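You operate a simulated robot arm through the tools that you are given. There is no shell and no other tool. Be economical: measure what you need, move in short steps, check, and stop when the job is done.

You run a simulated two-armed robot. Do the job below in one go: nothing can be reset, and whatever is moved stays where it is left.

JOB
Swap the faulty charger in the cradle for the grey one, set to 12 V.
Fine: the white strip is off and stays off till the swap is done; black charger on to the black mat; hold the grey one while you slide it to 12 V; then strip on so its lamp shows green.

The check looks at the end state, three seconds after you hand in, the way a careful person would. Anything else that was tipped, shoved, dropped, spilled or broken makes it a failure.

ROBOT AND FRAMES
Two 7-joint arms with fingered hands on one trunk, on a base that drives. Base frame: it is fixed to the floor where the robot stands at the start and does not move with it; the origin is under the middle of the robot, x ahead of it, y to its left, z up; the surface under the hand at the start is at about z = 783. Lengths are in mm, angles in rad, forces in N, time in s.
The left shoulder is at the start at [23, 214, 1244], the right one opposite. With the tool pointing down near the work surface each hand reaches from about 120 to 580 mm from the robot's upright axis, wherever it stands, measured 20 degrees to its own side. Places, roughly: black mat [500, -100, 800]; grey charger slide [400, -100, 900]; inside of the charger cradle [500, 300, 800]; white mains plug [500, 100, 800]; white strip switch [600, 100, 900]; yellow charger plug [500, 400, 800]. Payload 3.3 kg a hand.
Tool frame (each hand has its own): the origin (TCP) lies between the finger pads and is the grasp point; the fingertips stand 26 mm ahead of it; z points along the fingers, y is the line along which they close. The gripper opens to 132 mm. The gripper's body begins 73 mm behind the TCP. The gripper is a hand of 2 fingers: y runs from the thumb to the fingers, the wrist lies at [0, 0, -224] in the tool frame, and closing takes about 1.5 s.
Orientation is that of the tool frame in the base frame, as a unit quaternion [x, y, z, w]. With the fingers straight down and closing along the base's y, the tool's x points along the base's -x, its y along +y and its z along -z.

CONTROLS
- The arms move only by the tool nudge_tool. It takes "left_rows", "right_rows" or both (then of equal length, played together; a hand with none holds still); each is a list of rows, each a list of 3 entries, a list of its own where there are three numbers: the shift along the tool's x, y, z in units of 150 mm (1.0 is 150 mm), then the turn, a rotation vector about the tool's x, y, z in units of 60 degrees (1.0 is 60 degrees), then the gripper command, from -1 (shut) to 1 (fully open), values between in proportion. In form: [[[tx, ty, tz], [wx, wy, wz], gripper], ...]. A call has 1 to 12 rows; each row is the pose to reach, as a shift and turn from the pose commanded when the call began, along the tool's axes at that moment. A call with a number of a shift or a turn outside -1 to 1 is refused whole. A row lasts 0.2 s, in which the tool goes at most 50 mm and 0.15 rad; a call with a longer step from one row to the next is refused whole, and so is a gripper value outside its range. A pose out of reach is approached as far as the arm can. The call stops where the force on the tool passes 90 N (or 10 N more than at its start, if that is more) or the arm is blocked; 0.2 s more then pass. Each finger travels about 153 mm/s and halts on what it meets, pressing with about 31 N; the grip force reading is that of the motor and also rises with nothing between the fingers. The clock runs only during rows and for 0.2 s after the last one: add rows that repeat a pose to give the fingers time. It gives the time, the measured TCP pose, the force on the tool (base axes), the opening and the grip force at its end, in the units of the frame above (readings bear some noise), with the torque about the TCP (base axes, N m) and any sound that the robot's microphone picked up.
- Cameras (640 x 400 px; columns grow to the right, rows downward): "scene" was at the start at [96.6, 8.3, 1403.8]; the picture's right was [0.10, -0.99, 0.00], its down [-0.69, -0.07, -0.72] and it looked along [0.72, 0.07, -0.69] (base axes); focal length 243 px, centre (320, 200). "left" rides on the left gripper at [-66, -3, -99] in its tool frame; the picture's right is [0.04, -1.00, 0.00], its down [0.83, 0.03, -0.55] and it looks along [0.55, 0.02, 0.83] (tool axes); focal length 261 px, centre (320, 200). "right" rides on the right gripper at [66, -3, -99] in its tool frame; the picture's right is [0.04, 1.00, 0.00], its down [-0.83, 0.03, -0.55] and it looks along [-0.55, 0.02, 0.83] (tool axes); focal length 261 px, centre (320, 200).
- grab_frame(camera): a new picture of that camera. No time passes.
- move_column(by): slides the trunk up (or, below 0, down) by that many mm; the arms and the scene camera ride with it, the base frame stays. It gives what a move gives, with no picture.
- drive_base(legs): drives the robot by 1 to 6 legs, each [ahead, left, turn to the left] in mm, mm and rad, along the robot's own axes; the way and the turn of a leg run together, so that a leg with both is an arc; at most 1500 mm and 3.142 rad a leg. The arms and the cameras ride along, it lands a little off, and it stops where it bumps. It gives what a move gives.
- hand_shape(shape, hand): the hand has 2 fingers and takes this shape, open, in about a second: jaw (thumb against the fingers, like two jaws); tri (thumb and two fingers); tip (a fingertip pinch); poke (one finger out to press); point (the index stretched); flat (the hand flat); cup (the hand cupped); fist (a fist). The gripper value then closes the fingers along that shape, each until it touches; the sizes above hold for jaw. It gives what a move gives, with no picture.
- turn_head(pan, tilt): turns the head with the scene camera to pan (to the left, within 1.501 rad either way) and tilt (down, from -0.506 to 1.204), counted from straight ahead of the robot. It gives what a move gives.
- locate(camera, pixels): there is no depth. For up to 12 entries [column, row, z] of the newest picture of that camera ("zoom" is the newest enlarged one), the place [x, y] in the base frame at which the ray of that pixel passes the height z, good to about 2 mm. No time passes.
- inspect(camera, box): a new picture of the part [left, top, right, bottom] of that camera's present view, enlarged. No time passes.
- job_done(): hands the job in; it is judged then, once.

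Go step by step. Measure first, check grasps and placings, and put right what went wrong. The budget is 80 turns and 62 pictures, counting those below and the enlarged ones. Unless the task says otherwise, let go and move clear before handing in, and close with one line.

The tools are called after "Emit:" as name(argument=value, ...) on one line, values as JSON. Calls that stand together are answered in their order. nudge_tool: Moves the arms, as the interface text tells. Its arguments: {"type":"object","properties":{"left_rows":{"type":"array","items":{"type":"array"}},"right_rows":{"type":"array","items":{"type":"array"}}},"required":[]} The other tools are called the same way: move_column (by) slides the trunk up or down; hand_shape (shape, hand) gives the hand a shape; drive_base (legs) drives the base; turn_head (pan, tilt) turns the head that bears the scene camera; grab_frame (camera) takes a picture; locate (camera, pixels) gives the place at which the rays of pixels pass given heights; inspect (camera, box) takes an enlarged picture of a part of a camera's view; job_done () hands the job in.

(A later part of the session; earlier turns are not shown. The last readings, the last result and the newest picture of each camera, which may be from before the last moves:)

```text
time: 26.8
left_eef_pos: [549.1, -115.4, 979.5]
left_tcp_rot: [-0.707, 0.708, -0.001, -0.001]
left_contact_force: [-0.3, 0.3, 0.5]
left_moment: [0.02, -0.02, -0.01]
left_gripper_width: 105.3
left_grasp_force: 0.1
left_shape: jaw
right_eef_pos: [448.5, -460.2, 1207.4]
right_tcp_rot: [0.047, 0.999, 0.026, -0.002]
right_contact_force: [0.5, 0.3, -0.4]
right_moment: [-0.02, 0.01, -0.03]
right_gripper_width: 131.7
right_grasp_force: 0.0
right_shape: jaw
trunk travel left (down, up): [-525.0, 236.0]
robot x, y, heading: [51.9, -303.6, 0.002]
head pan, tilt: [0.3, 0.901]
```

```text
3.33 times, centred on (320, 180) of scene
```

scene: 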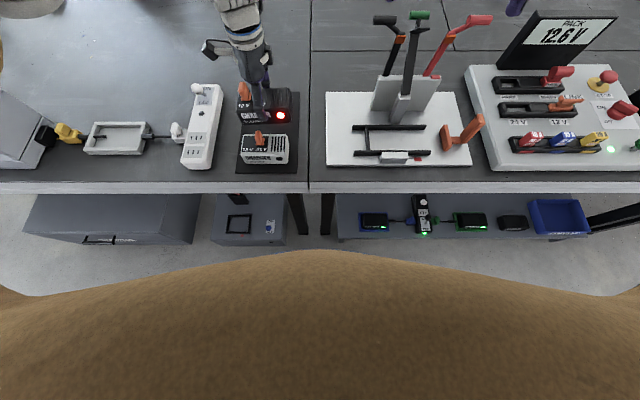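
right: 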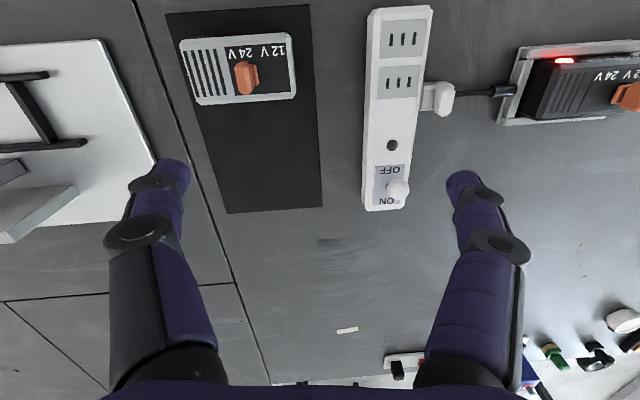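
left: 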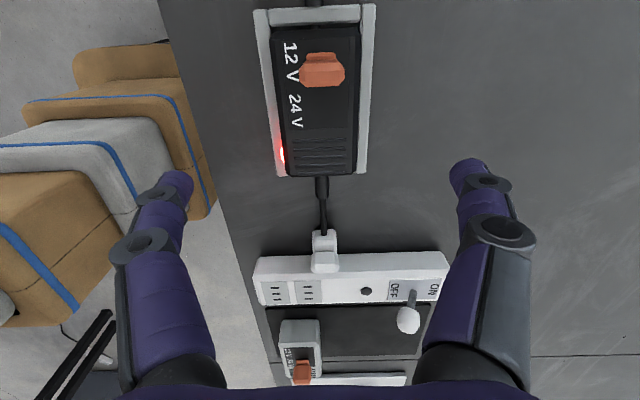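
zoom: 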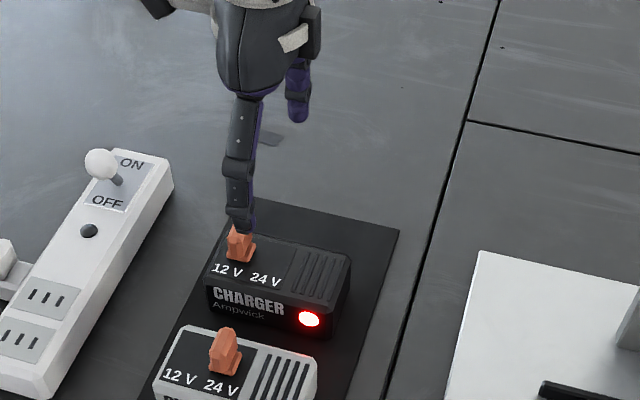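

The black charger sits on the mat, hand free. Now drive left 170 mm for the two-handed part and turn the right hand so it also closes along x.

Emit:
drive_base(legs=[[0, 170, 0]])

Emit:
nudge_tool(right_rows=[[[0, 0, 0], [0, 0, -0.14], 0.4], [[0, 0, 0], [0, 0, -0.28], 0.4], [[0, 0, 0], [0, 0, -0.42], 0.4], [[0, 0, 0], [0, 0, -0.56], 0.4], [[0, 0, 0], [0, 0, -0.7], 0.4], [[0, 0, 0], [0, 0, -0.84], 0.4], [[0, 0, 0], [0, 0, -0.98], 0.4]])

Emit:
nudge_tool(right_rows=[[[0, 0, 0], [0, 0, -0.14], 0.4], [[0, 0, 0], [0, 0, -0.28], 0.4], [[0, 0, 0], [0, 0, -0.42], 0.4], [[0, 0, 0], [0, 0, -0.52], 0.4]])

```text
time: 28.2
left_eef_pos: [549.2, 57.3, 977.3]
left_tcp_rot: [-0.707, 0.707, -0.001, -0.001]
left_contact_force: [0.9, -0.6, 0.6]
left_moment: [-0.01, 0.03, -0.03]
left_gripper_width: 105.4
left_grasp_force: 0.1
left_shape: jaw
right_eef_pos: [447.2, -288.0, 1207.6]
right_tcp_rot: [0.047, 0.999, 0.026, -0.001]
right_contact_force: [0.3, 0.4, 0.6]
right_moment: [-0.03, 0.02, 0.01]
right_gripper_width: 131.7
right_grasp_force: 0.1
right_shape: jaw
trunk travel left (down, up): [-525.0, 236.0]
robot x, y, heading: [51.0, -129.8, -0.007]
head pan, tilt: [0.3, 0.901]
```

```text
time: 29.8
left_eef_pos: [548.9, 55.1, 977.5]
left_tcp_rot: [-0.707, 0.707, -0.001, 0.0]
left_contact_force: [-0.1, 0.4, 0.7]
left_moment: [0.03, 0.0, 0.0]
left_gripper_width: 105.5
left_grasp_force: 0.1
left_shape: jaw
right_eef_pos: [447.5, -289.2, 1207.2]
right_tcp_rot: [-0.449, 0.893, 0.024, 0.012]
right_contact_force: [0.0, 0.2, 1.0]
right_moment: [0.0, -0.03, -0.03]
right_gripper_width: 92.5
right_grasp_force: 0.1
right_shape: jaw
trunk travel left (down, up): [-525.0, 236.0]
robot x, y, heading: [48.8, -131.9, 0.001]
head pan, tilt: [0.3, 0.901]
```

```text
time: 30.8
left_eef_pos: [550.0, 56.2, 977.7]
left_tcp_rot: [0.707, -0.707, 0.001, 0.0]
left_contact_force: [-0.1, -0.3, -0.2]
left_moment: [0.0, 0.02, 0.0]
left_gripper_width: 105.4
left_grasp_force: 0.0
left_shape: jaw
right_eef_pos: [447.2, -289.6, 1208.2]
right_tcp_rot: [-0.673, 0.739, 0.02, 0.018]
right_contact_force: [0.5, 0.6, 0.3]
right_moment: [-0.02, -0.01, 0.0]
right_gripper_width: 92.8
right_grasp_force: 0.1
right_shape: jaw
trunk travel left (down, up): [-525.0, 236.0]
robot x, y, heading: [50.5, -129.4, -0.0]
head pan, tilt: [0.3, 0.901]
```

The right hand turns fine. I'll finish squaring it and lean its wrist ~25° toward −y so it leaves room for the left hand at the slide.

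Emit:
nudge_tool(right_rows=[[[0, 0, 0], [0, -0.12, -0.03], 0.4], [[0, 0, 0], [0, -0.24, -0.06], 0.4], [[0, 0, 0], [0, -0.36, -0.089], 0.4], [[0, 0, 0], [0, -0.36, -0.089], 0.4]])

Emit:
inspect(camera="scene", box=[260, 150, 380, 240])

```text
time: 31.8
left_eef_pos: [550.7, 56.2, 977.7]
left_tcp_rot: [0.707, -0.707, 0.001, 0.001]
left_contact_force: [0.3, 0.8, -0.4]
left_moment: [-0.01, 0.01, 0.01]
left_gripper_width: 105.5
left_grasp_force: 0.1
left_shape: jaw
right_eef_pos: [445.9, -288.2, 1208.2]
right_tcp_rot: [-0.69, 0.692, 0.143, 0.157]
right_contact_force: [0.7, 0.6, -0.1]
right_moment: [0.0, -0.03, 0.01]
right_gripper_width: 92.9
right_grasp_force: 0.1
right_shape: jaw
trunk travel left (down, up): [-525.0, 236.0]
robot x, y, heading: [49.8, -130.7, -0.009]
head pan, tilt: [0.3, 0.901]
```

```text
4.44 times, centred on (320, 195) of scene
```

zoom: 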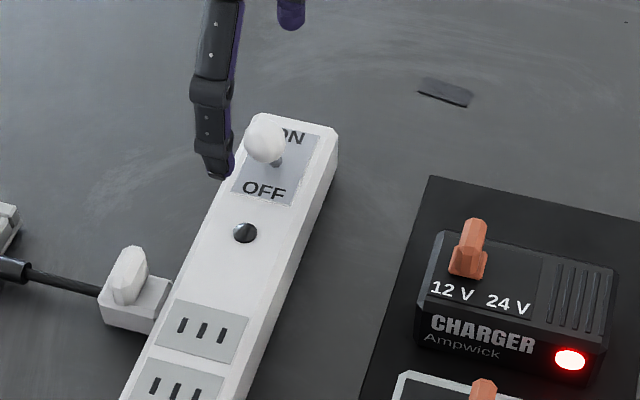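

Lean is 24.5° with jaws along x. Move the right hand to a point above the vent end of the grey charger.

Emit:
nudge_tool(right_rows=[[[-0.01, 0.01, 0.3], [0, 0, 0], 0.4], [[-0.02, 0.02, 0.6], [0, 0, 0], 0.4], [[-0.03, 0.03, 0.9], [0, 0, 0], 0.4], [[-0.03, 0.04, 1.0], [0, 0, 0], 0.4]])

Emit:
nudge_tool(right_rows=[[[-0.01, 0, 0.3], [0, 0, 0], 0.4], [[-0.02, 0, 0.6], [0, 0, 0], 0.4], [[-0.026, 0, 0.9], [0, 0, 0], 0.4], [[-0.026, 0, 1.0], [0, 0, 0], 0.4], [[-0.026, 0, 1.0], [0, 0, 0], 0.4]])

Emit:
turn_head(pan=0.0, tilt=1.0)

Emit:
grab_frame(camera="scene")

```text
time: 32.8
left_eef_pos: [550.3, 54.9, 977.2]
left_tcp_rot: [-0.707, 0.707, -0.002, 0.0]
left_contact_force: [0.1, 0.4, 0.5]
left_moment: [0.01, 0.02, 0.0]
left_gripper_width: 105.5
left_grasp_force: 0.0
left_shape: jaw
right_eef_pos: [442.5, -221.4, 1073.6]
right_tcp_rot: [-0.69, 0.692, 0.145, 0.157]
right_contact_force: [-0.3, 0.2, 0.5]
right_moment: [-0.03, 0.01, -0.01]
right_gripper_width: 92.4
right_grasp_force: 0.1
right_shape: jaw
trunk travel left (down, up): [-525.0, 236.0]
robot x, y, heading: [50.3, -131.8, -0.005]
head pan, tilt: [0.3, 0.901]
```

```text
time: 34.0
left_eef_pos: [549.9, 56.9, 978.7]
left_tcp_rot: [-0.707, 0.707, -0.001, -0.001]
left_contact_force: [0.0, 0.2, -0.4]
left_moment: [0.0, 0.0, 0.05]
left_gripper_width: 105.4
left_grasp_force: 0.0
left_shape: jaw
right_eef_pos: [447.5, -154.2, 938.4]
right_tcp_rot: [-0.69, 0.692, 0.144, 0.157]
right_contact_force: [0.5, 0.0, 0.6]
right_moment: [-0.02, 0.02, 0.0]
right_gripper_width: 92.8
right_grasp_force: 0.1
right_shape: jaw
trunk travel left (down, up): [-525.0, 236.0]
robot x, y, heading: [49.9, -129.8, -0.003]
head pan, tilt: [0.3, 0.901]
```

```text
time: 34.8
left_eef_pos: [549.1, 54.9, 977.9]
left_tcp_rot: [-0.707, 0.707, -0.001, 0.0]
left_contact_force: [0.5, -0.5, 0.2]
left_moment: [-0.01, 0.0, 0.01]
left_gripper_width: 105.3
left_grasp_force: 0.1
left_shape: jaw
right_eef_pos: [447.6, -155.8, 938.6]
right_tcp_rot: [-0.69, 0.692, 0.144, 0.158]
right_contact_force: [0.8, -0.5, -1.0]
right_moment: [0.02, 0.01, 0.03]
right_gripper_width: 92.9
right_grasp_force: 0.1
right_shape: jaw
trunk travel left (down, up): [-525.0, 236.0]
robot x, y, heading: [54.2, -130.0, -0.005]
head pan, tilt: [0.0, 1.0]
```

```text
32 pictures are left
```

scene: 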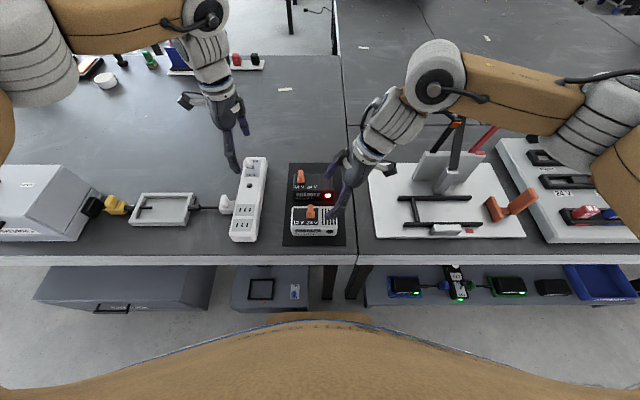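

The right hand hovers above the grey charger. I'll centre it in x and descend straight down around the vent end.

Emit:
nudge_tool(right_rows=[[[0, 0.052, 0], [0, 0, 0], 0.4], [[0.1, 0.055, 0.23], [0, 0, 0], 0.4], [[0.2, 0.06, 0.46], [0, 0, 0], 0.4], [[0.26, 0.064, 0.6], [0, 0, 0], 0.4], [[0.292, 0.066, 0.688], [0, 0, 0], 0.4], [[0.292, 0.066, 0.688], [0, 0, 0], 0.4]])

Emit:
inspect(camera="scene", box=[270, 150, 370, 250])

```text
time: 36.2
left_eef_pos: [549.2, 54.8, 978.2]
left_tcp_rot: [-0.707, 0.707, -0.001, 0.0]
left_contact_force: [-0.3, -0.3, 0.2]
left_moment: [0.01, 0.03, 0.01]
left_gripper_width: 105.2
left_grasp_force: 0.0
left_shape: jaw
right_eef_pos: [439.8, -153.7, 825.5]
right_tcp_rot: [-0.69, 0.691, 0.144, 0.157]
right_contact_force: [-0.3, -0.5, 0.0]
right_moment: [0.01, -0.02, -0.02]
right_gripper_width: 92.6
right_grasp_force: 0.0
right_shape: jaw
trunk travel left (down, up): [-525.0, 236.0]
robot x, y, heading: [50.1, -132.2, -0.004]
head pan, tilt: [0.0, 1.0]
```

```text
4.00 times, centred on (320, 200) of scene
```

zoom: 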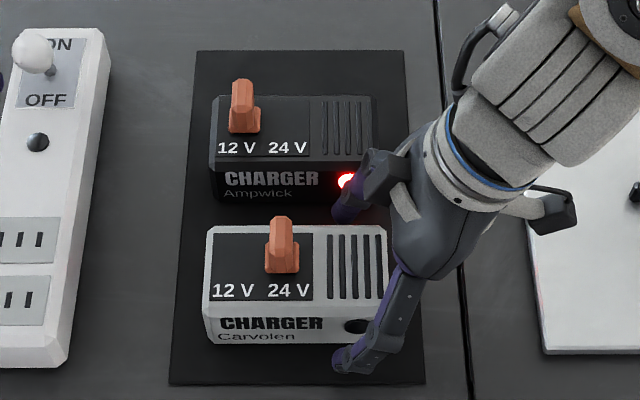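

The front fingertip (350,355) would land on the lamp bulge at (358,325), so I'll shift 22 mm toward +y before closing.

Emit:
nudge_tool(right_rows=[[[-0.133, 0, 0.061], [0, 0, 0], 0.4], [[-0.133, 0, 0.061], [0, 0, 0], 0.4], [[-0.133, 0, 0.061], [0, 0, 0], 0.1], [[-0.133, 0, 0.061], [0, 0, 0], -0.3], [[-0.133, 0, 0.061], [0, 0, 0], -1], [[-0.133, 0, 0.061], [0, 0, 0], -1], [[-0.133, 0, 0.061], [0, 0, 0], -1], [[-0.133, 0, 0.061], [0, 0, 0], -1]])

Emit:
inspect(camera="scene", box=[270, 150, 370, 250])

```text
time: 38.0
left_eef_pos: [550.2, 56.0, 977.8]
left_tcp_rot: [0.707, -0.707, 0.002, 0.0]
left_contact_force: [0.0, 0.5, -0.2]
left_moment: [0.0, 0.02, 0.01]
left_gripper_width: 105.3
left_grasp_force: 0.1
left_shape: jaw
right_eef_pos: [438.6, -131.8, 825.9]
right_tcp_rot: [-0.689, 0.692, 0.144, 0.157]
right_contact_force: [-0.3, 0.5, 0.4]
right_moment: [0.0, -0.02, 0.01]
right_gripper_width: 60.6
right_grasp_force: 30.9
right_shape: jaw
trunk travel left (down, up): [-525.0, 236.0]
robot x, y, heading: [53.3, -131.4, 0.001]
head pan, tilt: [0.0, 1.0]
```

```text
4.00 times, centred on (320, 200) of scene
```

zoom: 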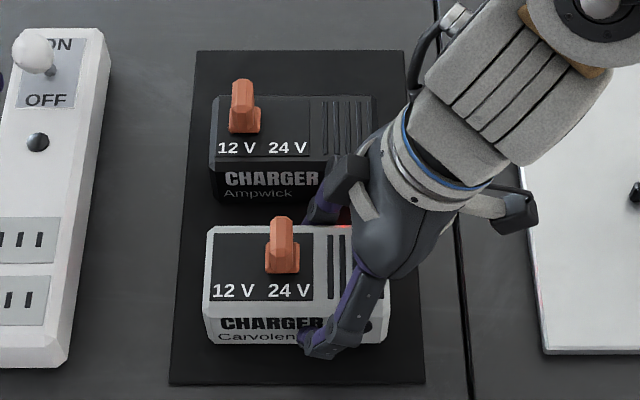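

Grey is held (60.6 mm, 31 N), clear of the lamp. Now bring the left hand over the slide, leaning its wrist ~20° toward +y with a narrower opening.

Emit:
nudge_tool(left_rows=[[[0.19, 0.15, 0], [0, 0.08, 0], 0.2], [[0.38, 0.3, 0], [0, 0.16, 0], 0], [[0.57, 0.45, 0], [0, 0.24, 0], -0.1], [[0.76, 0.6, 0.05], [0, 0.333, 0], -0.18], [[0.87, 0.74, 0.15], [0, 0.333, 0], -0.18], [[0.87, 0.74, 0.15], [0, 0.333, 0], -0.18]])

Emit:
inspect(camera="left", box=[160, 0, 480, 200])

Emit:
inspect(camera="scene", box=[270, 150, 370, 250])

```text
time: 39.4
left_eef_pos: [438.3, -73.7, 954.0]
left_tcp_rot: [-0.696, 0.697, -0.123, -0.123]
left_contact_force: [-0.3, 0.0, -0.3]
left_moment: [-0.03, 0.0, 0.01]
left_gripper_width: 54.8
left_grasp_force: 0.1
left_shape: jaw
right_eef_pos: [438.3, -131.8, 826.8]
right_tcp_rot: [-0.691, 0.691, 0.145, 0.157]
right_contact_force: [-0.1, 0.1, -0.3]
right_moment: [-0.04, 0.0, 0.03]
right_gripper_width: 60.5
right_grasp_force: 31.1
right_shape: jaw
trunk travel left (down, up): [-525.0, 236.0]
robot x, y, heading: [53.6, -133.4, -0.003]
head pan, tilt: [0.0, 1.0]
```

```text
2.00 times, centred on (320, 100) of left
```

zoom: 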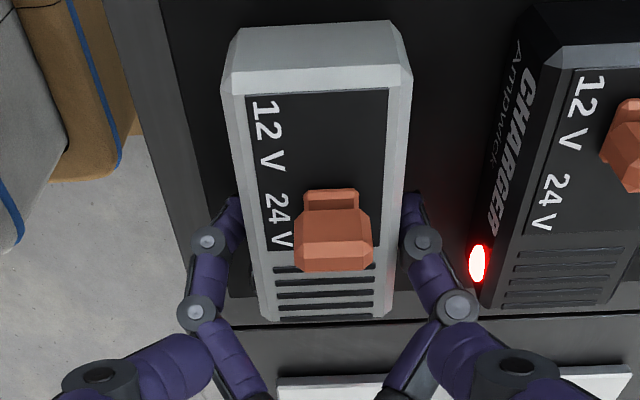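

```text
4.00 times, centred on (320, 200) of scene
```

zoom: 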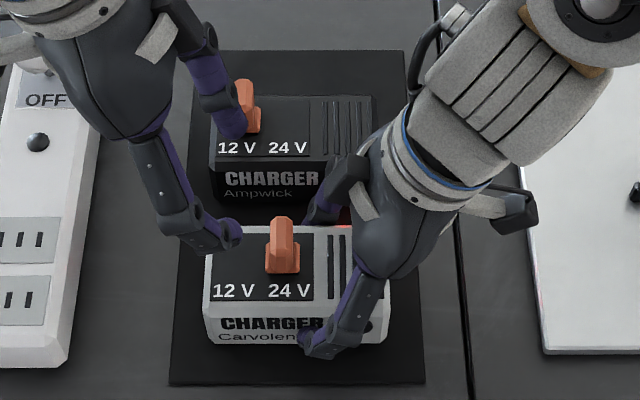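

Both hands are placed without touching; the knob shows at (333,235) in the left zoom. I'll triangulate the knob.

Emit:
locate(camera="left", pixels=[[308.5, 120, 865], [345.5, 120, 865], [326.5, 103.5, 865], [326.5, 118, 865], [326.5, 118, 880], [326.5, 134, 865]])

Emit:
locate(camera="zoom", pixels=[[282, 222, 865], [282, 222, 880], [268, 245, 865], [296, 245, 865], [282, 245, 865], [282, 270, 832]])

```text
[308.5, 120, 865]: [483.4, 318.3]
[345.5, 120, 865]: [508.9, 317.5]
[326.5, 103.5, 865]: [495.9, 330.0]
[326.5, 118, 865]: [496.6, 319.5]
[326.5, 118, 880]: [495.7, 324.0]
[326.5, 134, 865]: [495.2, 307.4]
```

```text
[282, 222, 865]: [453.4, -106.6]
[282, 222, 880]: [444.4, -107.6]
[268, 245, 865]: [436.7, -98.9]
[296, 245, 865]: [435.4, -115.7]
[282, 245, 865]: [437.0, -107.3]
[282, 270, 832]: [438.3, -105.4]
```

Knob is at about (438, −107), roughly 27 mm long in x, top near z≈875. Descend along the lean to TCP (438, −102, 866), straddling the knob.

Emit:
nudge_tool(left_rows=[[[-0.01, 0, 0.25], [0, 0, 0], -0.18], [[-0.02, 0, 0.45], [0, 0, 0], -0.18], [[-0.025, 0, 0.615], [0, 0, 0], -0.18], [[-0.025, 0, 0.615], [0, 0, 0], -0.18]])

Emit:
inspect(camera="scene", box=[270, 150, 370, 250])

Emit:
inspect(camera="left", box=[160, 50, 480, 250])

```text
time: 40.4
left_eef_pos: [438.2, -103.1, 866.9]
left_tcp_rot: [-0.695, 0.697, -0.124, -0.123]
left_contact_force: [0.8, -0.1, -0.3]
left_moment: [-0.01, -0.04, 0.02]
left_gripper_width: 54.4
left_grasp_force: 0.0
left_shape: jaw
right_eef_pos: [440.1, -131.6, 826.9]
right_tcp_rot: [-0.69, 0.692, 0.144, 0.157]
right_contact_force: [-1.5, 0.6, 1.1]
right_moment: [0.0, 0.04, 0.03]
right_gripper_width: 60.6
right_grasp_force: 31.0
right_shape: jaw
trunk travel left (down, up): [-525.0, 236.0]
robot x, y, heading: [51.4, -131.2, 0.001]
head pan, tilt: [0.0, 1.0]
```

```text
4.00 times, centred on (320, 200) of scene
```

zoom: 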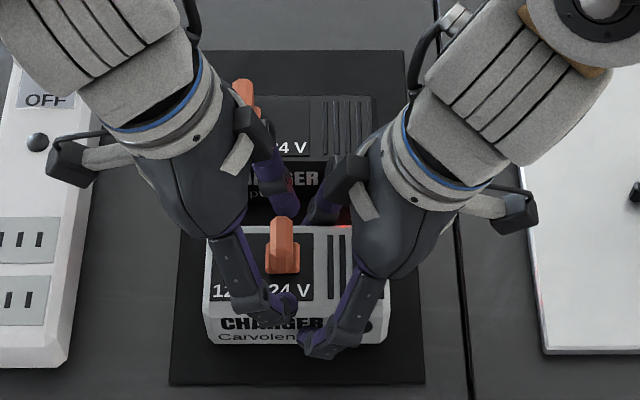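

```text
2.00 times, centred on (320, 150) of left
```

zoom: 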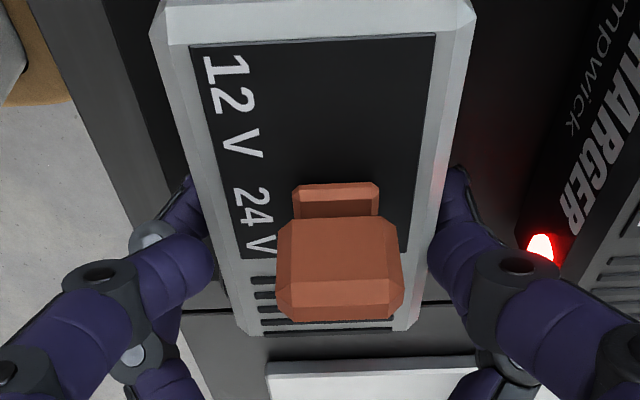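

Both fingers straddle the knob. Close gently on it.

Emit:
nudge_tool(left_rows=[[[0, 0, 0], [0, 0, 0], -0.4], [[0, 0, 0], [0, 0, 0], -0.7], [[0, 0, 0], [0, 0, 0], -1], [[0, 0, 0], [0, 0, 0], -1], [[0, 0, 0], [0, 0, 0], -1]], right_rows=[[[0, 0, 0], [0, 0, 0], -1], [[0, 0, 0], [0, 0, 0], -1], [[0, 0, 0], [0, 0, 0], -1], [[0, 0, 0], [0, 0, 0], -1], [[0, 0, 0], [0, 0, 0], -1]])

Emit:
inspect(camera="left", box=[160, 50, 480, 250])

```text
time: 41.6
left_eef_pos: [439.5, -103.4, 868.1]
left_tcp_rot: [-0.695, 0.697, -0.124, -0.123]
left_contact_force: [4.2, -0.5, -0.7]
left_moment: [0.04, -0.11, 0.06]
left_gripper_width: 22.4
left_grasp_force: 30.8
left_shape: jaw
right_eef_pos: [438.8, -132.1, 825.0]
right_tcp_rot: [-0.69, 0.692, 0.145, 0.157]
right_contact_force: [-5.2, 0.2, -0.4]
right_moment: [-0.01, 0.01, 0.08]
right_gripper_width: 60.5
right_grasp_force: 30.9
right_shape: jaw
trunk travel left (down, up): [-525.0, 236.0]
robot x, y, heading: [50.0, -132.5, -0.0]
head pan, tilt: [0.0, 1.0]
```

```text
2.00 times, centred on (320, 150) of left
```

zoom: 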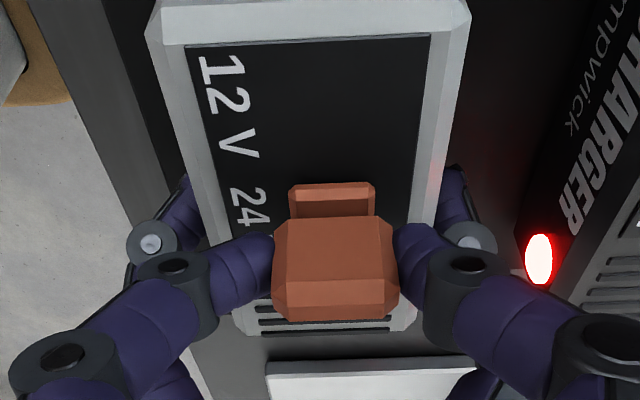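

Knob is pinched (22.4 mm). Slide it toward +y (12 V) by 24 mm in small steps while the right hand holds.

Emit:
nudge_tool(left_rows=[[[-0.038, 0, -0.014], [0, 0, 0], -1], [[-0.075, 0, -0.027], [0, 0, 0], -1], [[-0.113, 0, -0.041], [0, 0, 0], -1], [[-0.15, 0, -0.055], [0, 0, 0], -1], [[-0.15, 0, -0.055], [0, 0, 0], -1]], right_rows=[[[0, 0, 0], [0, 0, 0], -1], [[0, 0, 0], [0, 0, 0], -1], [[0, 0, 0], [0, 0, 0], -1], [[0, 0, 0], [0, 0, 0], -1], [[0, 0, 0], [0, 0, 0], -1]])

Emit:
inspect(camera="scene", box=[270, 150, 370, 250])

```text
time: 42.8
left_eef_pos: [438.5, -78.2, 867.8]
left_tcp_rot: [-0.696, 0.696, -0.124, -0.123]
left_contact_force: [5.1, 3.0, 0.8]
left_moment: [0.06, -0.14, 0.08]
left_gripper_width: 22.4
left_grasp_force: 30.7
left_shape: jaw
right_eef_pos: [439.6, -131.7, 826.9]
right_tcp_rot: [-0.69, 0.692, 0.145, 0.157]
right_contact_force: [-5.0, -2.2, 4.0]
right_moment: [0.0, 0.05, 0.16]
right_gripper_width: 60.3
right_grasp_force: 30.7
right_shape: jaw
trunk travel left (down, up): [-525.0, 236.0]
robot x, y, heading: [46.9, -131.2, -0.002]
head pan, tilt: [0.0, 1.0]
```

```text
4.00 times, centred on (320, 200) of scene
```

zoom: 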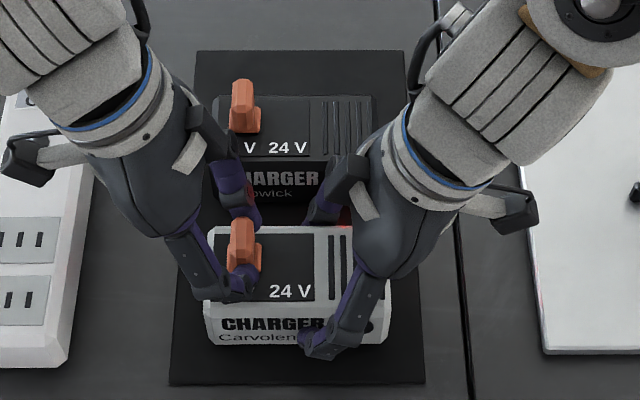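

The knob moved with the charger staying put; it's about level with the black one's 12 V position. Push 5 mm further to make sure it's at the stop.

Emit:
nudge_tool(left_rows=[[[-0.016, 0, -0.006], [0, 0, 0], -1], [[-0.031, 0, -0.011], [0, 0, 0], -1], [[-0.031, 0, -0.011], [0, 0, 0], -1]], right_rows=[[[0, 0, 0], [0, 0, 0], -1], [[0, 0, 0], [0, 0, 0], -1], [[0, 0, 0], [0, 0, 0], -1]])

Emit:
inspect(camera="scene", box=[270, 150, 370, 250])

```text
time: 43.6
left_eef_pos: [438.5, -74.1, 867.4]
left_tcp_rot: [-0.696, 0.697, -0.124, -0.123]
left_contact_force: [2.7, -6.7, -0.5]
left_moment: [-0.12, -0.07, 0.03]
left_gripper_width: 22.7
left_grasp_force: 30.9
left_shape: jaw
right_eef_pos: [439.5, -131.2, 828.2]
right_tcp_rot: [-0.69, 0.691, 0.145, 0.158]
right_contact_force: [-2.2, 5.1, 1.7]
right_moment: [0.12, 0.02, 0.15]
right_gripper_width: 60.7
right_grasp_force: 30.9
right_shape: jaw
trunk travel left (down, up): [-525.0, 236.0]
robot x, y, heading: [46.5, -128.2, -0.003]
head pan, tilt: [0.0, 1.0]
```

```text
4.00 times, centred on (320, 200) of scene
```

zoom: 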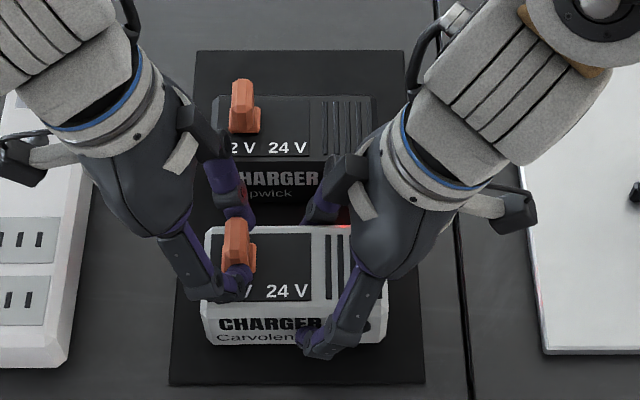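

The stop was reached (−6.7 N along y), slide fully at 12 V. Release the knob and withdraw the left hand, then release and withdraw the right.

Emit:
nudge_tool(left_rows=[[[0.007, 0, 0], [0, 0, 0], -0.6], [[0.007, 0, 0], [0, 0, 0], -0.2], [[0.007, 0, 0], [0, 0, 0], -0.1], [[0.007, 0, -0.3], [0, 0, 0], -0.1], [[0.007, 0, -0.6], [0, 0, 0], -0.1], [[-0.2, 0, -0.8], [0, 0, 0], 0], [[-0.4, 0, -0.8], [0, 0, 0], 0.4], [[-0.5, 0, -0.8], [0, 0, 0], 0.4]])

Emit:
nudge_tool(right_rows=[[[0, 0, 0], [0, 0, 0], -0.4], [[0, 0, 0], [0, 0, 0], 0.1], [[0, 0, 0], [0, 0, 0], 0.35], [[0, 0, 0], [0, 0, 0], 0.35], [[0, 0, -0.2], [0, 0, 0], 0.35], [[0, 0, -0.5], [0, 0, 0], 0.35], [[0, 0, -0.8], [0, 0, 0], 0.35], [[0, 0, -1.0], [0, 0, 0], 0.35], [[0.3, 0, -1.0], [0, 0, 0], 0.35], [[0.6, 0, -1.0], [0, 0, 0], 0.35]], left_rows=[[[0, 0, 0], [0, -0.08, 0], 0.4], [[0, 0, 0], [0, -0.16, 0], 0.4], [[0, 0, 0], [0, -0.24, 0], 0.4], [[0, 0, 0], [0, -0.333, 0], 0.4], [[0, 0, 0], [0, -0.333, 0], 0.4], [[0, 0, 0], [0, -0.333, 0], 0.4], [[0, 0, 0], [0, -0.333, 0], 0.4], [[0, 0, 0], [0, -0.333, 0], 0.4], [[0, 0, 0], [0, -0.333, 0], 0.4], [[0, 0, 0], [0, -0.333, 0], 0.4]])

Emit:
inspect(camera="scene", box=[260, 150, 380, 250])

```text
time: 45.4
left_eef_pos: [438.9, 38.7, 955.5]
left_tcp_rot: [-0.696, 0.696, -0.123, -0.124]
left_contact_force: [-0.4, -0.2, -0.4]
left_moment: [-0.03, 0.01, -0.03]
left_gripper_width: 92.0
left_grasp_force: 0.1
left_shape: jaw
right_eef_pos: [440.2, -130.5, 826.3]
right_tcp_rot: [-0.69, 0.692, 0.144, 0.157]
right_contact_force: [-0.7, 1.2, 0.5]
right_moment: [0.04, 0.09, 0.0]
right_gripper_width: 60.8
right_grasp_force: 31.6
right_shape: jaw
trunk travel left (down, up): [-525.0, 236.0]
robot x, y, heading: [51.5, -129.9, -0.003]
head pan, tilt: [0.0, 1.0]
```

```text
time: 47.6
left_eef_pos: [438.6, 37.5, 955.8]
left_tcp_rot: [0.707, -0.707, 0.001, 0.0]
left_contact_force: [0.3, 0.6, -0.3]
left_moment: [0.0, -0.01, 0.03]
left_gripper_width: 92.0
left_grasp_force: 0.1
left_shape: jaw
right_eef_pos: [437.4, -274.5, 924.6]
right_tcp_rot: [-0.691, 0.691, 0.144, 0.157]
right_contact_force: [-0.2, 0.5, 1.0]
right_moment: [0.02, 0.0, 0.0]
right_gripper_width: 88.9
right_grasp_force: 0.1
right_shape: jaw
trunk travel left (down, up): [-525.0, 236.0]
robot x, y, heading: [50.3, -128.9, -0.001]
head pan, tilt: [0.0, 1.0]
```

```text
4.00 times, centred on (320, 200) of scene
```

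zoom: 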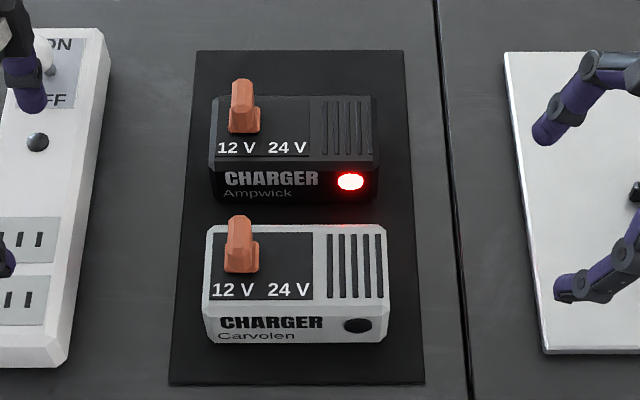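

Grey is set at 12 V, standing squarely on the mat. I'll measure its corners for a repeatable grip.

Emit:
locate(camera="zoom", pixels=[[208, 228, 830], [385, 226, 830], [390, 303, 830], [203, 305, 830], [210, 98, 830], [377, 97, 830], [380, 172, 830], [209, 172, 830], [211, 345, 789], [381, 341, 789]])

Emit:
nudge_tool(right_rows=[[[0, 0, -0.3], [0, 0, 0], 0.35], [[0, 0, -0.6], [0, 0, 0], 0.35], [[0, 0, -0.9], [0, 0, 0], 0.35]], left_rows=[[[0.25, 0, 0], [0, 0, 0], 0.4], [[0.5, 0, 0], [0, 0, 0], 0.4], [[0.75, 0, 0], [0, 0, 0], 0.4]])

Emit:
inspect(camera="left", box=[210, 0, 430, 160])

```text
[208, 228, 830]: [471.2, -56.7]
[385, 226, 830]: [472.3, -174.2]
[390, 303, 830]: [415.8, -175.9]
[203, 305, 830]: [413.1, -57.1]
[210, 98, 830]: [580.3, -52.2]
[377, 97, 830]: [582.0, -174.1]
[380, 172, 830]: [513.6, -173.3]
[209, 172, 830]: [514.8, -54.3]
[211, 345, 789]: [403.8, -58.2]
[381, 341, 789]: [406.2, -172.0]
```

```text
time: 48.4
left_eef_pos: [438.3, -76.0, 956.0]
left_tcp_rot: [-0.707, 0.707, -0.001, 0.0]
left_contact_force: [-0.3, -1.3, -0.8]
left_moment: [0.01, -0.03, 0.01]
left_gripper_width: 92.0
left_grasp_force: 0.0
left_shape: jaw
right_eef_pos: [433.0, -333.4, 1046.6]
right_tcp_rot: [-0.69, 0.692, 0.144, 0.157]
right_contact_force: [0.3, -0.1, 0.1]
right_moment: [0.01, 0.0, 0.0]
right_gripper_width: 88.7
right_grasp_force: 0.0
right_shape: jaw
trunk travel left (down, up): [-525.0, 236.0]
robot x, y, heading: [50.3, -129.6, 0.001]
head pan, tilt: [0.0, 1.0]
```

```text
2.50 times, centred on (320, 80) of left
```

zoom: 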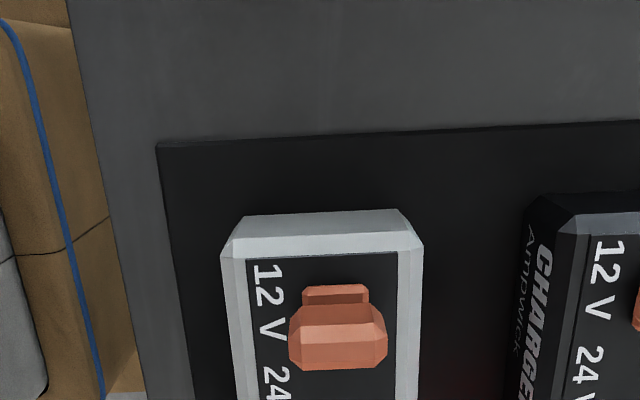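

Grey is centred at (≈439, −115.3). I'll move the left hand to y=−118 to mirror the black charger's grip offset, then compare the same view as before.

Emit:
nudge_tool(left_rows=[[[0.14, 0, 0], [0, 0, 0], 0.4], [[0.28, 0, 0], [0, 0, 0], 0.4], [[0.28, 0, 0], [0, 0, 0], 0.4]])

Emit:
inspect(camera="left", box=[215, 0, 415, 200])

```text
time: 49.2
left_eef_pos: [439.3, -116.9, 954.7]
left_tcp_rot: [-0.707, 0.708, -0.001, 0.0]
left_contact_force: [0.6, -0.7, 0.2]
left_moment: [0.03, -0.01, 0.01]
left_gripper_width: 92.2
left_grasp_force: 0.1
left_shape: jaw
right_eef_pos: [434.0, -332.6, 1046.8]
right_tcp_rot: [-0.69, 0.692, 0.145, 0.157]
right_contact_force: [-0.2, 1.0, 0.1]
right_moment: [-0.03, 0.02, 0.03]
right_gripper_width: 88.8
right_grasp_force: 0.0
right_shape: jaw
trunk travel left (down, up): [-525.0, 236.0]
robot x, y, heading: [49.1, -131.4, -0.004]
head pan, tilt: [0.0, 1.0]
```

```text
2.00 times, centred on (315, 100) of left
```

zoom: 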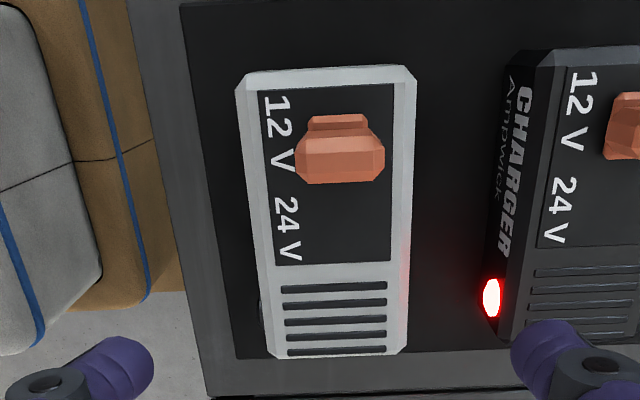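

Compared with the earlier view the grey charger sits ~8 zoom px lower, i.e. the hand is ~3 mm too far +y. Shift −3 mm, then descend to TCP 832.5.

Emit:
nudge_tool(left_rows=[[[0.02, 0, 0.25], [0, 0, 0], 0.4], [[0.02, 0, 0.5], [0, 0, 0], 0.4], [[0.02, 0, 0.7], [0, 0, 0], 0.4], [[0.02, 0, 0.815], [0, 0, 0], 0.4], [[0.02, 0, 0.815], [0, 0, 0], 0.4]])

Emit:
inspect(camera="scene", box=[260, 150, 380, 250])

```text
time: 50.4
left_eef_pos: [440.5, -119.5, 833.1]
left_tcp_rot: [-0.707, 0.707, -0.001, 0.0]
left_contact_force: [-0.3, 1.0, 0.3]
left_moment: [0.01, 0.04, 0.0]
left_gripper_width: 92.4
left_grasp_force: 0.1
left_shape: jaw
right_eef_pos: [435.8, -331.1, 1045.4]
right_tcp_rot: [-0.69, 0.692, 0.144, 0.157]
right_contact_force: [-0.2, -0.4, 1.1]
right_moment: [0.03, -0.01, 0.01]
right_gripper_width: 89.0
right_grasp_force: 0.0
right_shape: jaw
trunk travel left (down, up): [-525.0, 236.0]
robot x, y, heading: [51.3, -126.7, -0.003]
head pan, tilt: [0.0, 1.0]
```

```text
4.00 times, centred on (320, 200) of scene
```

zoom: 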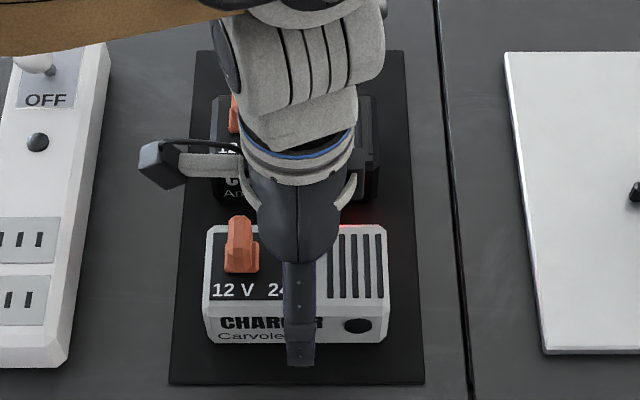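

In position. Close, then lift straight up.

Emit:
nudge_tool(left_rows=[[[0, 0, 0], [0, 0, 0], 0.1], [[0, 0, 0], [0, 0, 0], -0.4], [[0, 0, 0], [0, 0, 0], -1], [[0, 0, 0], [0, 0, 0], -1], [[0, 0, 0], [0, 0, 0], -1], [[0, 0, 0], [0, 0, 0], -1]])

Emit:
nudge_tool(left_rows=[[[0, 0, -0.1], [0, 0, 0], -1], [[0, 0, -0.3], [0, 0, 0], -1], [[0, 0, -0.6], [0, 0, 0], -1], [[0, 0, -0.87], [0, 0, 0], -1], [[0, 0, -0.87], [0, 0, 0], -1]])

Emit:
inspect(camera="scene", box=[240, 130, 400, 250])

```text
time: 51.8
left_eef_pos: [440.0, -119.6, 833.3]
left_tcp_rot: [0.707, -0.707, 0.001, 0.0]
left_contact_force: [0.2, -0.4, -0.4]
left_moment: [-0.03, -0.05, 0.02]
left_gripper_width: 60.8
left_grasp_force: 31.1
left_shape: jaw
right_eef_pos: [434.7, -331.7, 1046.5]
right_tcp_rot: [-0.69, 0.692, 0.144, 0.158]
right_contact_force: [0.4, 0.3, 0.3]
right_moment: [0.03, -0.01, 0.02]
right_gripper_width: 89.0
right_grasp_force: 0.1
right_shape: jaw
trunk travel left (down, up): [-525.0, 236.0]
robot x, y, heading: [51.2, -130.3, -0.003]
head pan, tilt: [0.0, 1.0]
```

```text
time: 53.0
left_eef_pos: [438.7, -118.9, 964.1]
left_tcp_rot: [0.707, -0.707, 0.001, 0.0]
left_contact_force: [-0.3, 0.3, -4.1]
left_moment: [-0.01, -0.03, -0.01]
left_gripper_width: 60.5
left_grasp_force: 31.4
left_shape: jaw
right_eef_pos: [435.0, -331.3, 1046.6]
right_tcp_rot: [-0.69, 0.691, 0.145, 0.157]
right_contact_force: [-0.4, -0.7, -0.1]
right_moment: [0.01, -0.03, -0.04]
right_gripper_width: 88.8
right_grasp_force: 0.0
right_shape: jaw
trunk travel left (down, up): [-525.0, 236.0]
robot x, y, heading: [49.5, -128.9, -0.001]
head pan, tilt: [0.0, 1.0]
```

```text
3.33 times, centred on (320, 190) of scene
```

zoom: 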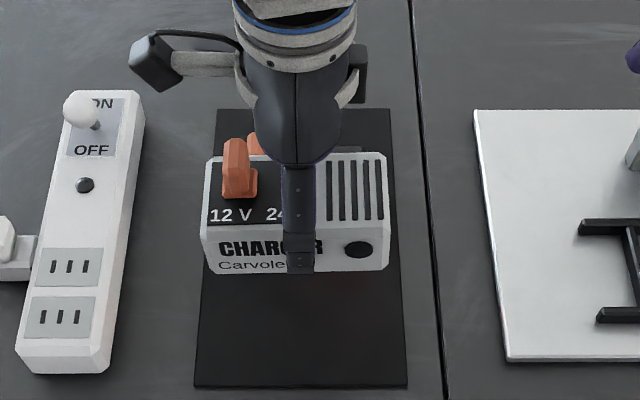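

Lifted cleanly, still at 12 V, and the black one stays on the mat. Drive left 280 mm and move above the cradle.

Emit:
drive_base(legs=[[0, 280, 0]])

Emit:
turn_head(pan=0.3, tilt=0.95)

```text
time: 55.0
left_eef_pos: [432.9, 157.3, 962.9]
left_tcp_rot: [-0.703, 0.711, -0.002, 0.0]
left_contact_force: [-1.0, 1.5, -3.6]
left_moment: [-0.05, -0.02, -0.02]
left_gripper_width: 60.6
left_grasp_force: 30.5
left_shape: jaw
right_eef_pos: [425.3, -56.1, 1046.7]
right_tcp_rot: [-0.687, 0.695, 0.142, 0.157]
right_contact_force: [0.7, 1.1, 0.5]
right_moment: [-0.1, 0.01, 0.0]
right_gripper_width: 89.3
right_grasp_force: 0.0
right_shape: jaw
trunk travel left (down, up): [-525.0, 236.0]
robot x, y, heading: [42.5, 149.5, -0.008]
head pan, tilt: [0.0, 1.0]
```

```text
time: 55.8
left_eef_pos: [432.7, 156.1, 964.0]
left_tcp_rot: [-0.703, 0.711, -0.001, 0.0]
left_contact_force: [0.5, -0.7, -4.2]
left_moment: [0.0, 0.01, -0.01]
left_gripper_width: 60.6
left_grasp_force: 30.9
left_shape: jaw
right_eef_pos: [425.0, -56.3, 1046.3]
right_tcp_rot: [-0.686, 0.696, 0.143, 0.158]
right_contact_force: [0.4, 0.3, 0.1]
right_moment: [-0.04, -0.03, 0.0]
right_gripper_width: 88.8
right_grasp_force: 0.2
right_shape: jaw
trunk travel left (down, up): [-525.0, 236.0]
robot x, y, heading: [41.1, 147.6, -0.015]
head pan, tilt: [0.3, 0.949]
```

Heading is off ~0.011 rad; I'll correct the tool yaw while moving above the cradle.

Emit:
nudge_tool(left_rows=[[[-0.25, -0.08, 0], [0, 0, -0.011], -1], [[-0.5, -0.17, 0], [0, 0, -0.011], -1], [[-0.75, -0.26, 0], [0, 0, -0.011], -1], [[-1.0, -0.356, 0], [0, 0, -0.011], -1], [[-1.0, -0.356, 0], [0, 0, -0.011], -1]])

Emit:
inspect(camera="scene", box=[210, 140, 370, 260])

```text
time: 57.0
left_eef_pos: [487.6, 306.4, 962.8]
left_tcp_rot: [-0.707, 0.707, -0.002, 0.0]
left_contact_force: [-0.9, -0.3, -4.5]
left_moment: [-0.02, 0.03, 0.0]
left_gripper_width: 60.7
left_grasp_force: 31.0
left_shape: jaw
right_eef_pos: [426.1, -55.5, 1047.0]
right_tcp_rot: [-0.686, 0.695, 0.143, 0.158]
right_contact_force: [-0.1, 0.1, 0.5]
right_moment: [0.01, -0.02, 0.01]
right_gripper_width: 88.8
right_grasp_force: 0.1
right_shape: jaw
trunk travel left (down, up): [-525.0, 236.0]
robot x, y, heading: [39.5, 149.9, -0.006]
head pan, tilt: [0.3, 0.949]
```

```text
3.33 times, centred on (290, 200) of scene
```

zoom: 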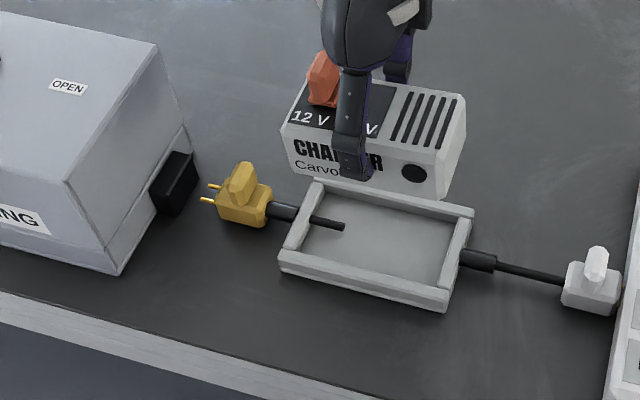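

The empty cradle shows a dark stub entering from the left wall at zoom (325,225). Look closer before lowering.

Emit:
inspect(camera="scene", box=[265, 180, 345, 235])

Emit:
locate(camera="zoom", pixels=[[320, 200, 790]])

```text
7.27 times, centred on (305, 208) of scene
```

zoom: 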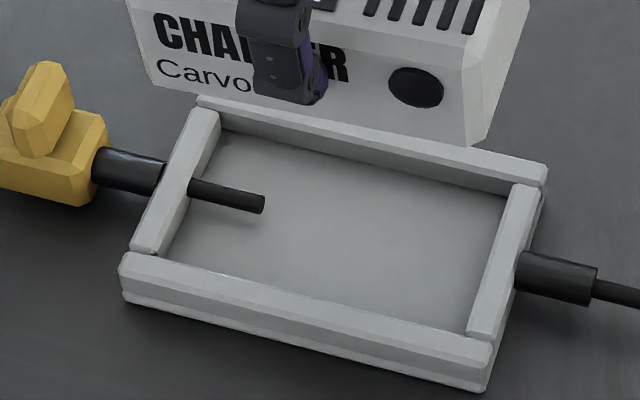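

```text
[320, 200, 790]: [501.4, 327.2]
```

The stub is part of the cradle's output lead, and the black charger lifted straight out over it, so a vertical insertion should work too. Align to (488, 311.5) and lower to just above the rim.

Emit:
nudge_tool(left_rows=[[[-0.035, 0, 0.1], [0, 0, 0], -1], [[-0.035, 0, 0.3], [0, 0, 0], -1], [[-0.035, 0, 0.5], [0, 0, 0], -1], [[-0.035, 0, 0.66], [0, 0, 0], -1], [[-0.035, 0, 0.66], [0, 0, 0], -1]])

Emit:
inspect(camera="scene", box=[250, 170, 350, 240])

Emit:
inspect(camera="left", box=[215, 0, 415, 200])

```text
time: 58.2
left_eef_pos: [487.7, 310.8, 864.4]
left_tcp_rot: [-0.707, 0.707, -0.001, 0.0]
left_contact_force: [-0.1, 1.4, -3.4]
left_moment: [-0.03, 0.01, -0.04]
left_gripper_width: 60.6
left_grasp_force: 30.7
left_shape: jaw
right_eef_pos: [425.6, -56.1, 1046.6]
right_tcp_rot: [-0.687, 0.695, 0.143, 0.158]
right_contact_force: [0.5, 0.5, -0.6]
right_moment: [-0.03, 0.0, -0.02]
right_gripper_width: 88.8
right_grasp_force: 0.0
right_shape: jaw
trunk travel left (down, up): [-525.0, 236.0]
robot x, y, heading: [49.1, 151.5, -0.007]
head pan, tilt: [0.3, 0.949]
```

```text
5.71 times, centred on (300, 205) of scene
```

zoom: 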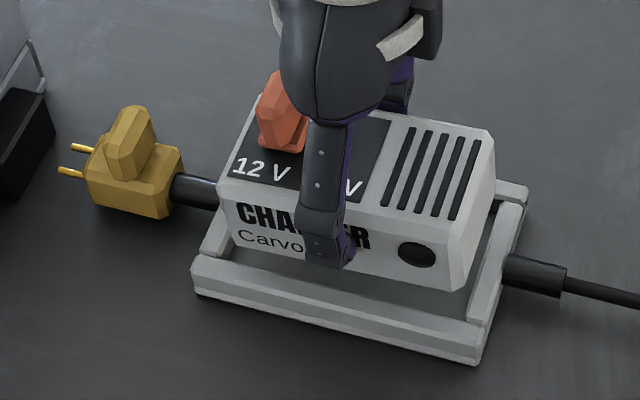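

```text
2.00 times, centred on (315, 100) of left
```

zoom: 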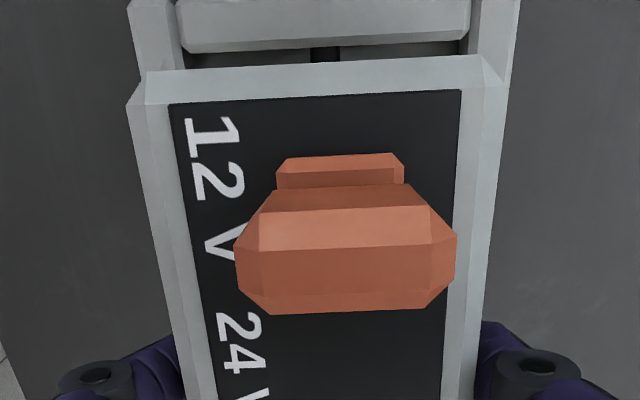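

Well aligned with the cradle. Lower in small steps (20 mm, then finer), watching the force.

Emit:
nudge_tool(left_rows=[[[-0.003, 0, 0.04], [0, 0, 0], -1], [[-0.003, 0, 0.08], [0, 0, 0], -1], [[-0.003, 0, 0.12], [0, 0, 0], -1], [[-0.003, 0, 0.12], [0, 0, 0], -1]])

Emit:
nudge_tool(left_rows=[[[0, 0, 0.02], [0, 0, 0], -1], [[0, 0, 0.04], [0, 0, 0], -1], [[0, 0, 0.04], [0, 0, 0], -1]])

Emit:
inspect(camera="scene", box=[250, 170, 350, 240])

```text
time: 59.2
left_eef_pos: [487.8, 311.4, 846.1]
left_tcp_rot: [-0.707, 0.708, -0.001, 0.0]
left_contact_force: [0.5, -0.5, -3.5]
left_moment: [-0.01, -0.01, 0.0]
left_gripper_width: 60.6
left_grasp_force: 31.3
left_shape: jaw
right_eef_pos: [426.0, -55.9, 1045.6]
right_tcp_rot: [-0.686, 0.696, 0.143, 0.158]
right_contact_force: [0.9, -0.7, -0.1]
right_moment: [0.0, 0.0, -0.04]
right_gripper_width: 88.9
right_grasp_force: 0.0
right_shape: jaw
trunk travel left (down, up): [-525.0, 236.0]
robot x, y, heading: [44.6, 150.4, -0.009]
head pan, tilt: [0.3, 0.949]
```

```text
time: 60.0
left_eef_pos: [486.6, 311.6, 841.2]
left_tcp_rot: [-0.707, 0.707, -0.002, -0.001]
left_contact_force: [-0.2, 0.6, -5.3]
left_moment: [-0.03, -0.03, 0.02]
left_gripper_width: 60.6
left_grasp_force: 30.9
left_shape: jaw
right_eef_pos: [427.2, -55.4, 1045.9]
right_tcp_rot: [-0.687, 0.695, 0.144, 0.157]
right_contact_force: [0.5, 0.2, 0.8]
right_moment: [0.01, 0.04, -0.01]
right_gripper_width: 88.9
right_grasp_force: 0.0
right_shape: jaw
trunk travel left (down, up): [-525.0, 236.0]
robot x, y, heading: [41.4, 149.8, -0.014]
head pan, tilt: [0.3, 0.949]
```

```text
5.71 times, centred on (300, 205) of scene
```

zoom: 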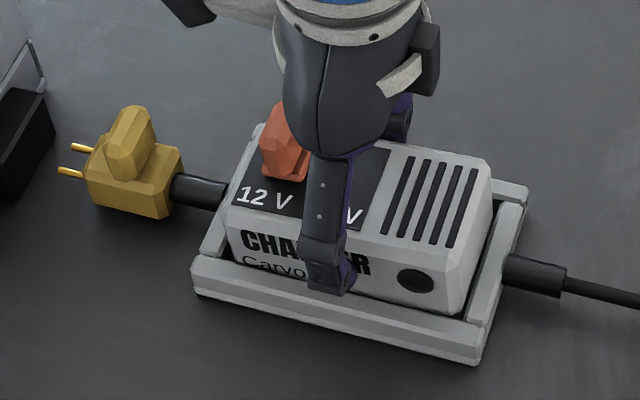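

It's dropping into the cradle freely. Continue in 2–3 mm steps to the floor.

Emit:
nudge_tool(left_rows=[[[0, 0, 0.015], [0, 0, 0], -1], [[0, 0, 0.025], [0, 0, 0], -1], [[0, 0, 0.025], [0, 0, 0], -1]])

Emit:
nudge_tool(left_rows=[[[0, 0, 0.012], [0, 0, 0], -1], [[0, 0, 0.012], [0, 0, 0], -1]])

Emit:
nudge_tool(left_rows=[[[0, 0, 0.012], [0, 0, 0], -1], [[0, 0, 0.012], [0, 0, 0], -1]])

```text
time: 60.8
left_eef_pos: [489.0, 310.7, 837.1]
left_tcp_rot: [-0.707, 0.707, -0.002, 0.0]
left_contact_force: [-1.2, -0.1, -2.9]
left_moment: [0.02, -0.03, 0.01]
left_gripper_width: 60.7
left_grasp_force: 30.9
left_shape: jaw
right_eef_pos: [426.2, -55.4, 1046.6]
right_tcp_rot: [-0.686, 0.695, 0.143, 0.157]
right_contact_force: [0.7, -0.5, -0.3]
right_moment: [-0.01, 0.03, -0.02]
right_gripper_width: 89.1
right_grasp_force: 0.1
right_shape: jaw
trunk travel left (down, up): [-525.0, 236.0]
robot x, y, heading: [45.8, 151.2, -0.011]
head pan, tilt: [0.3, 0.949]
```

```text
time: 61.4
left_eef_pos: [486.8, 311.1, 834.8]
left_tcp_rot: [0.707, -0.707, 0.003, 0.0]
left_contact_force: [0.6, 2.6, 4.3]
left_moment: [0.05, 0.02, 0.03]
left_gripper_width: 60.4
left_grasp_force: 30.9
left_shape: jaw
right_eef_pos: [425.3, -55.5, 1047.0]
right_tcp_rot: [-0.686, 0.695, 0.143, 0.158]
right_contact_force: [-0.7, 0.2, -0.3]
right_moment: [0.01, -0.02, 0.0]
right_gripper_width: 88.7
right_grasp_force: 0.1
right_shape: jaw
trunk travel left (down, up): [-525.0, 236.0]
robot x, y, heading: [46.2, 149.6, -0.017]
head pan, tilt: [0.3, 0.949]
```

```text
time: 62.0
left_eef_pos: [486.7, 312.1, 835.1]
left_tcp_rot: [0.708, -0.706, 0.003, -0.001]
left_contact_force: [0.6, 3.5, 18.9]
left_moment: [0.08, -0.07, 0.0]
left_gripper_width: 60.4
left_grasp_force: 30.8
left_shape: jaw
right_eef_pos: [424.2, -57.4, 1046.7]
right_tcp_rot: [-0.687, 0.695, 0.143, 0.157]
right_contact_force: [0.0, -0.4, -0.2]
right_moment: [0.01, 0.02, -0.02]
right_gripper_width: 88.8
right_grasp_force: 0.1
right_shape: jaw
trunk travel left (down, up): [-525.0, 236.0]
robot x, y, heading: [43.8, 150.2, -0.012]
head pan, tilt: [0.3, 0.949]
```

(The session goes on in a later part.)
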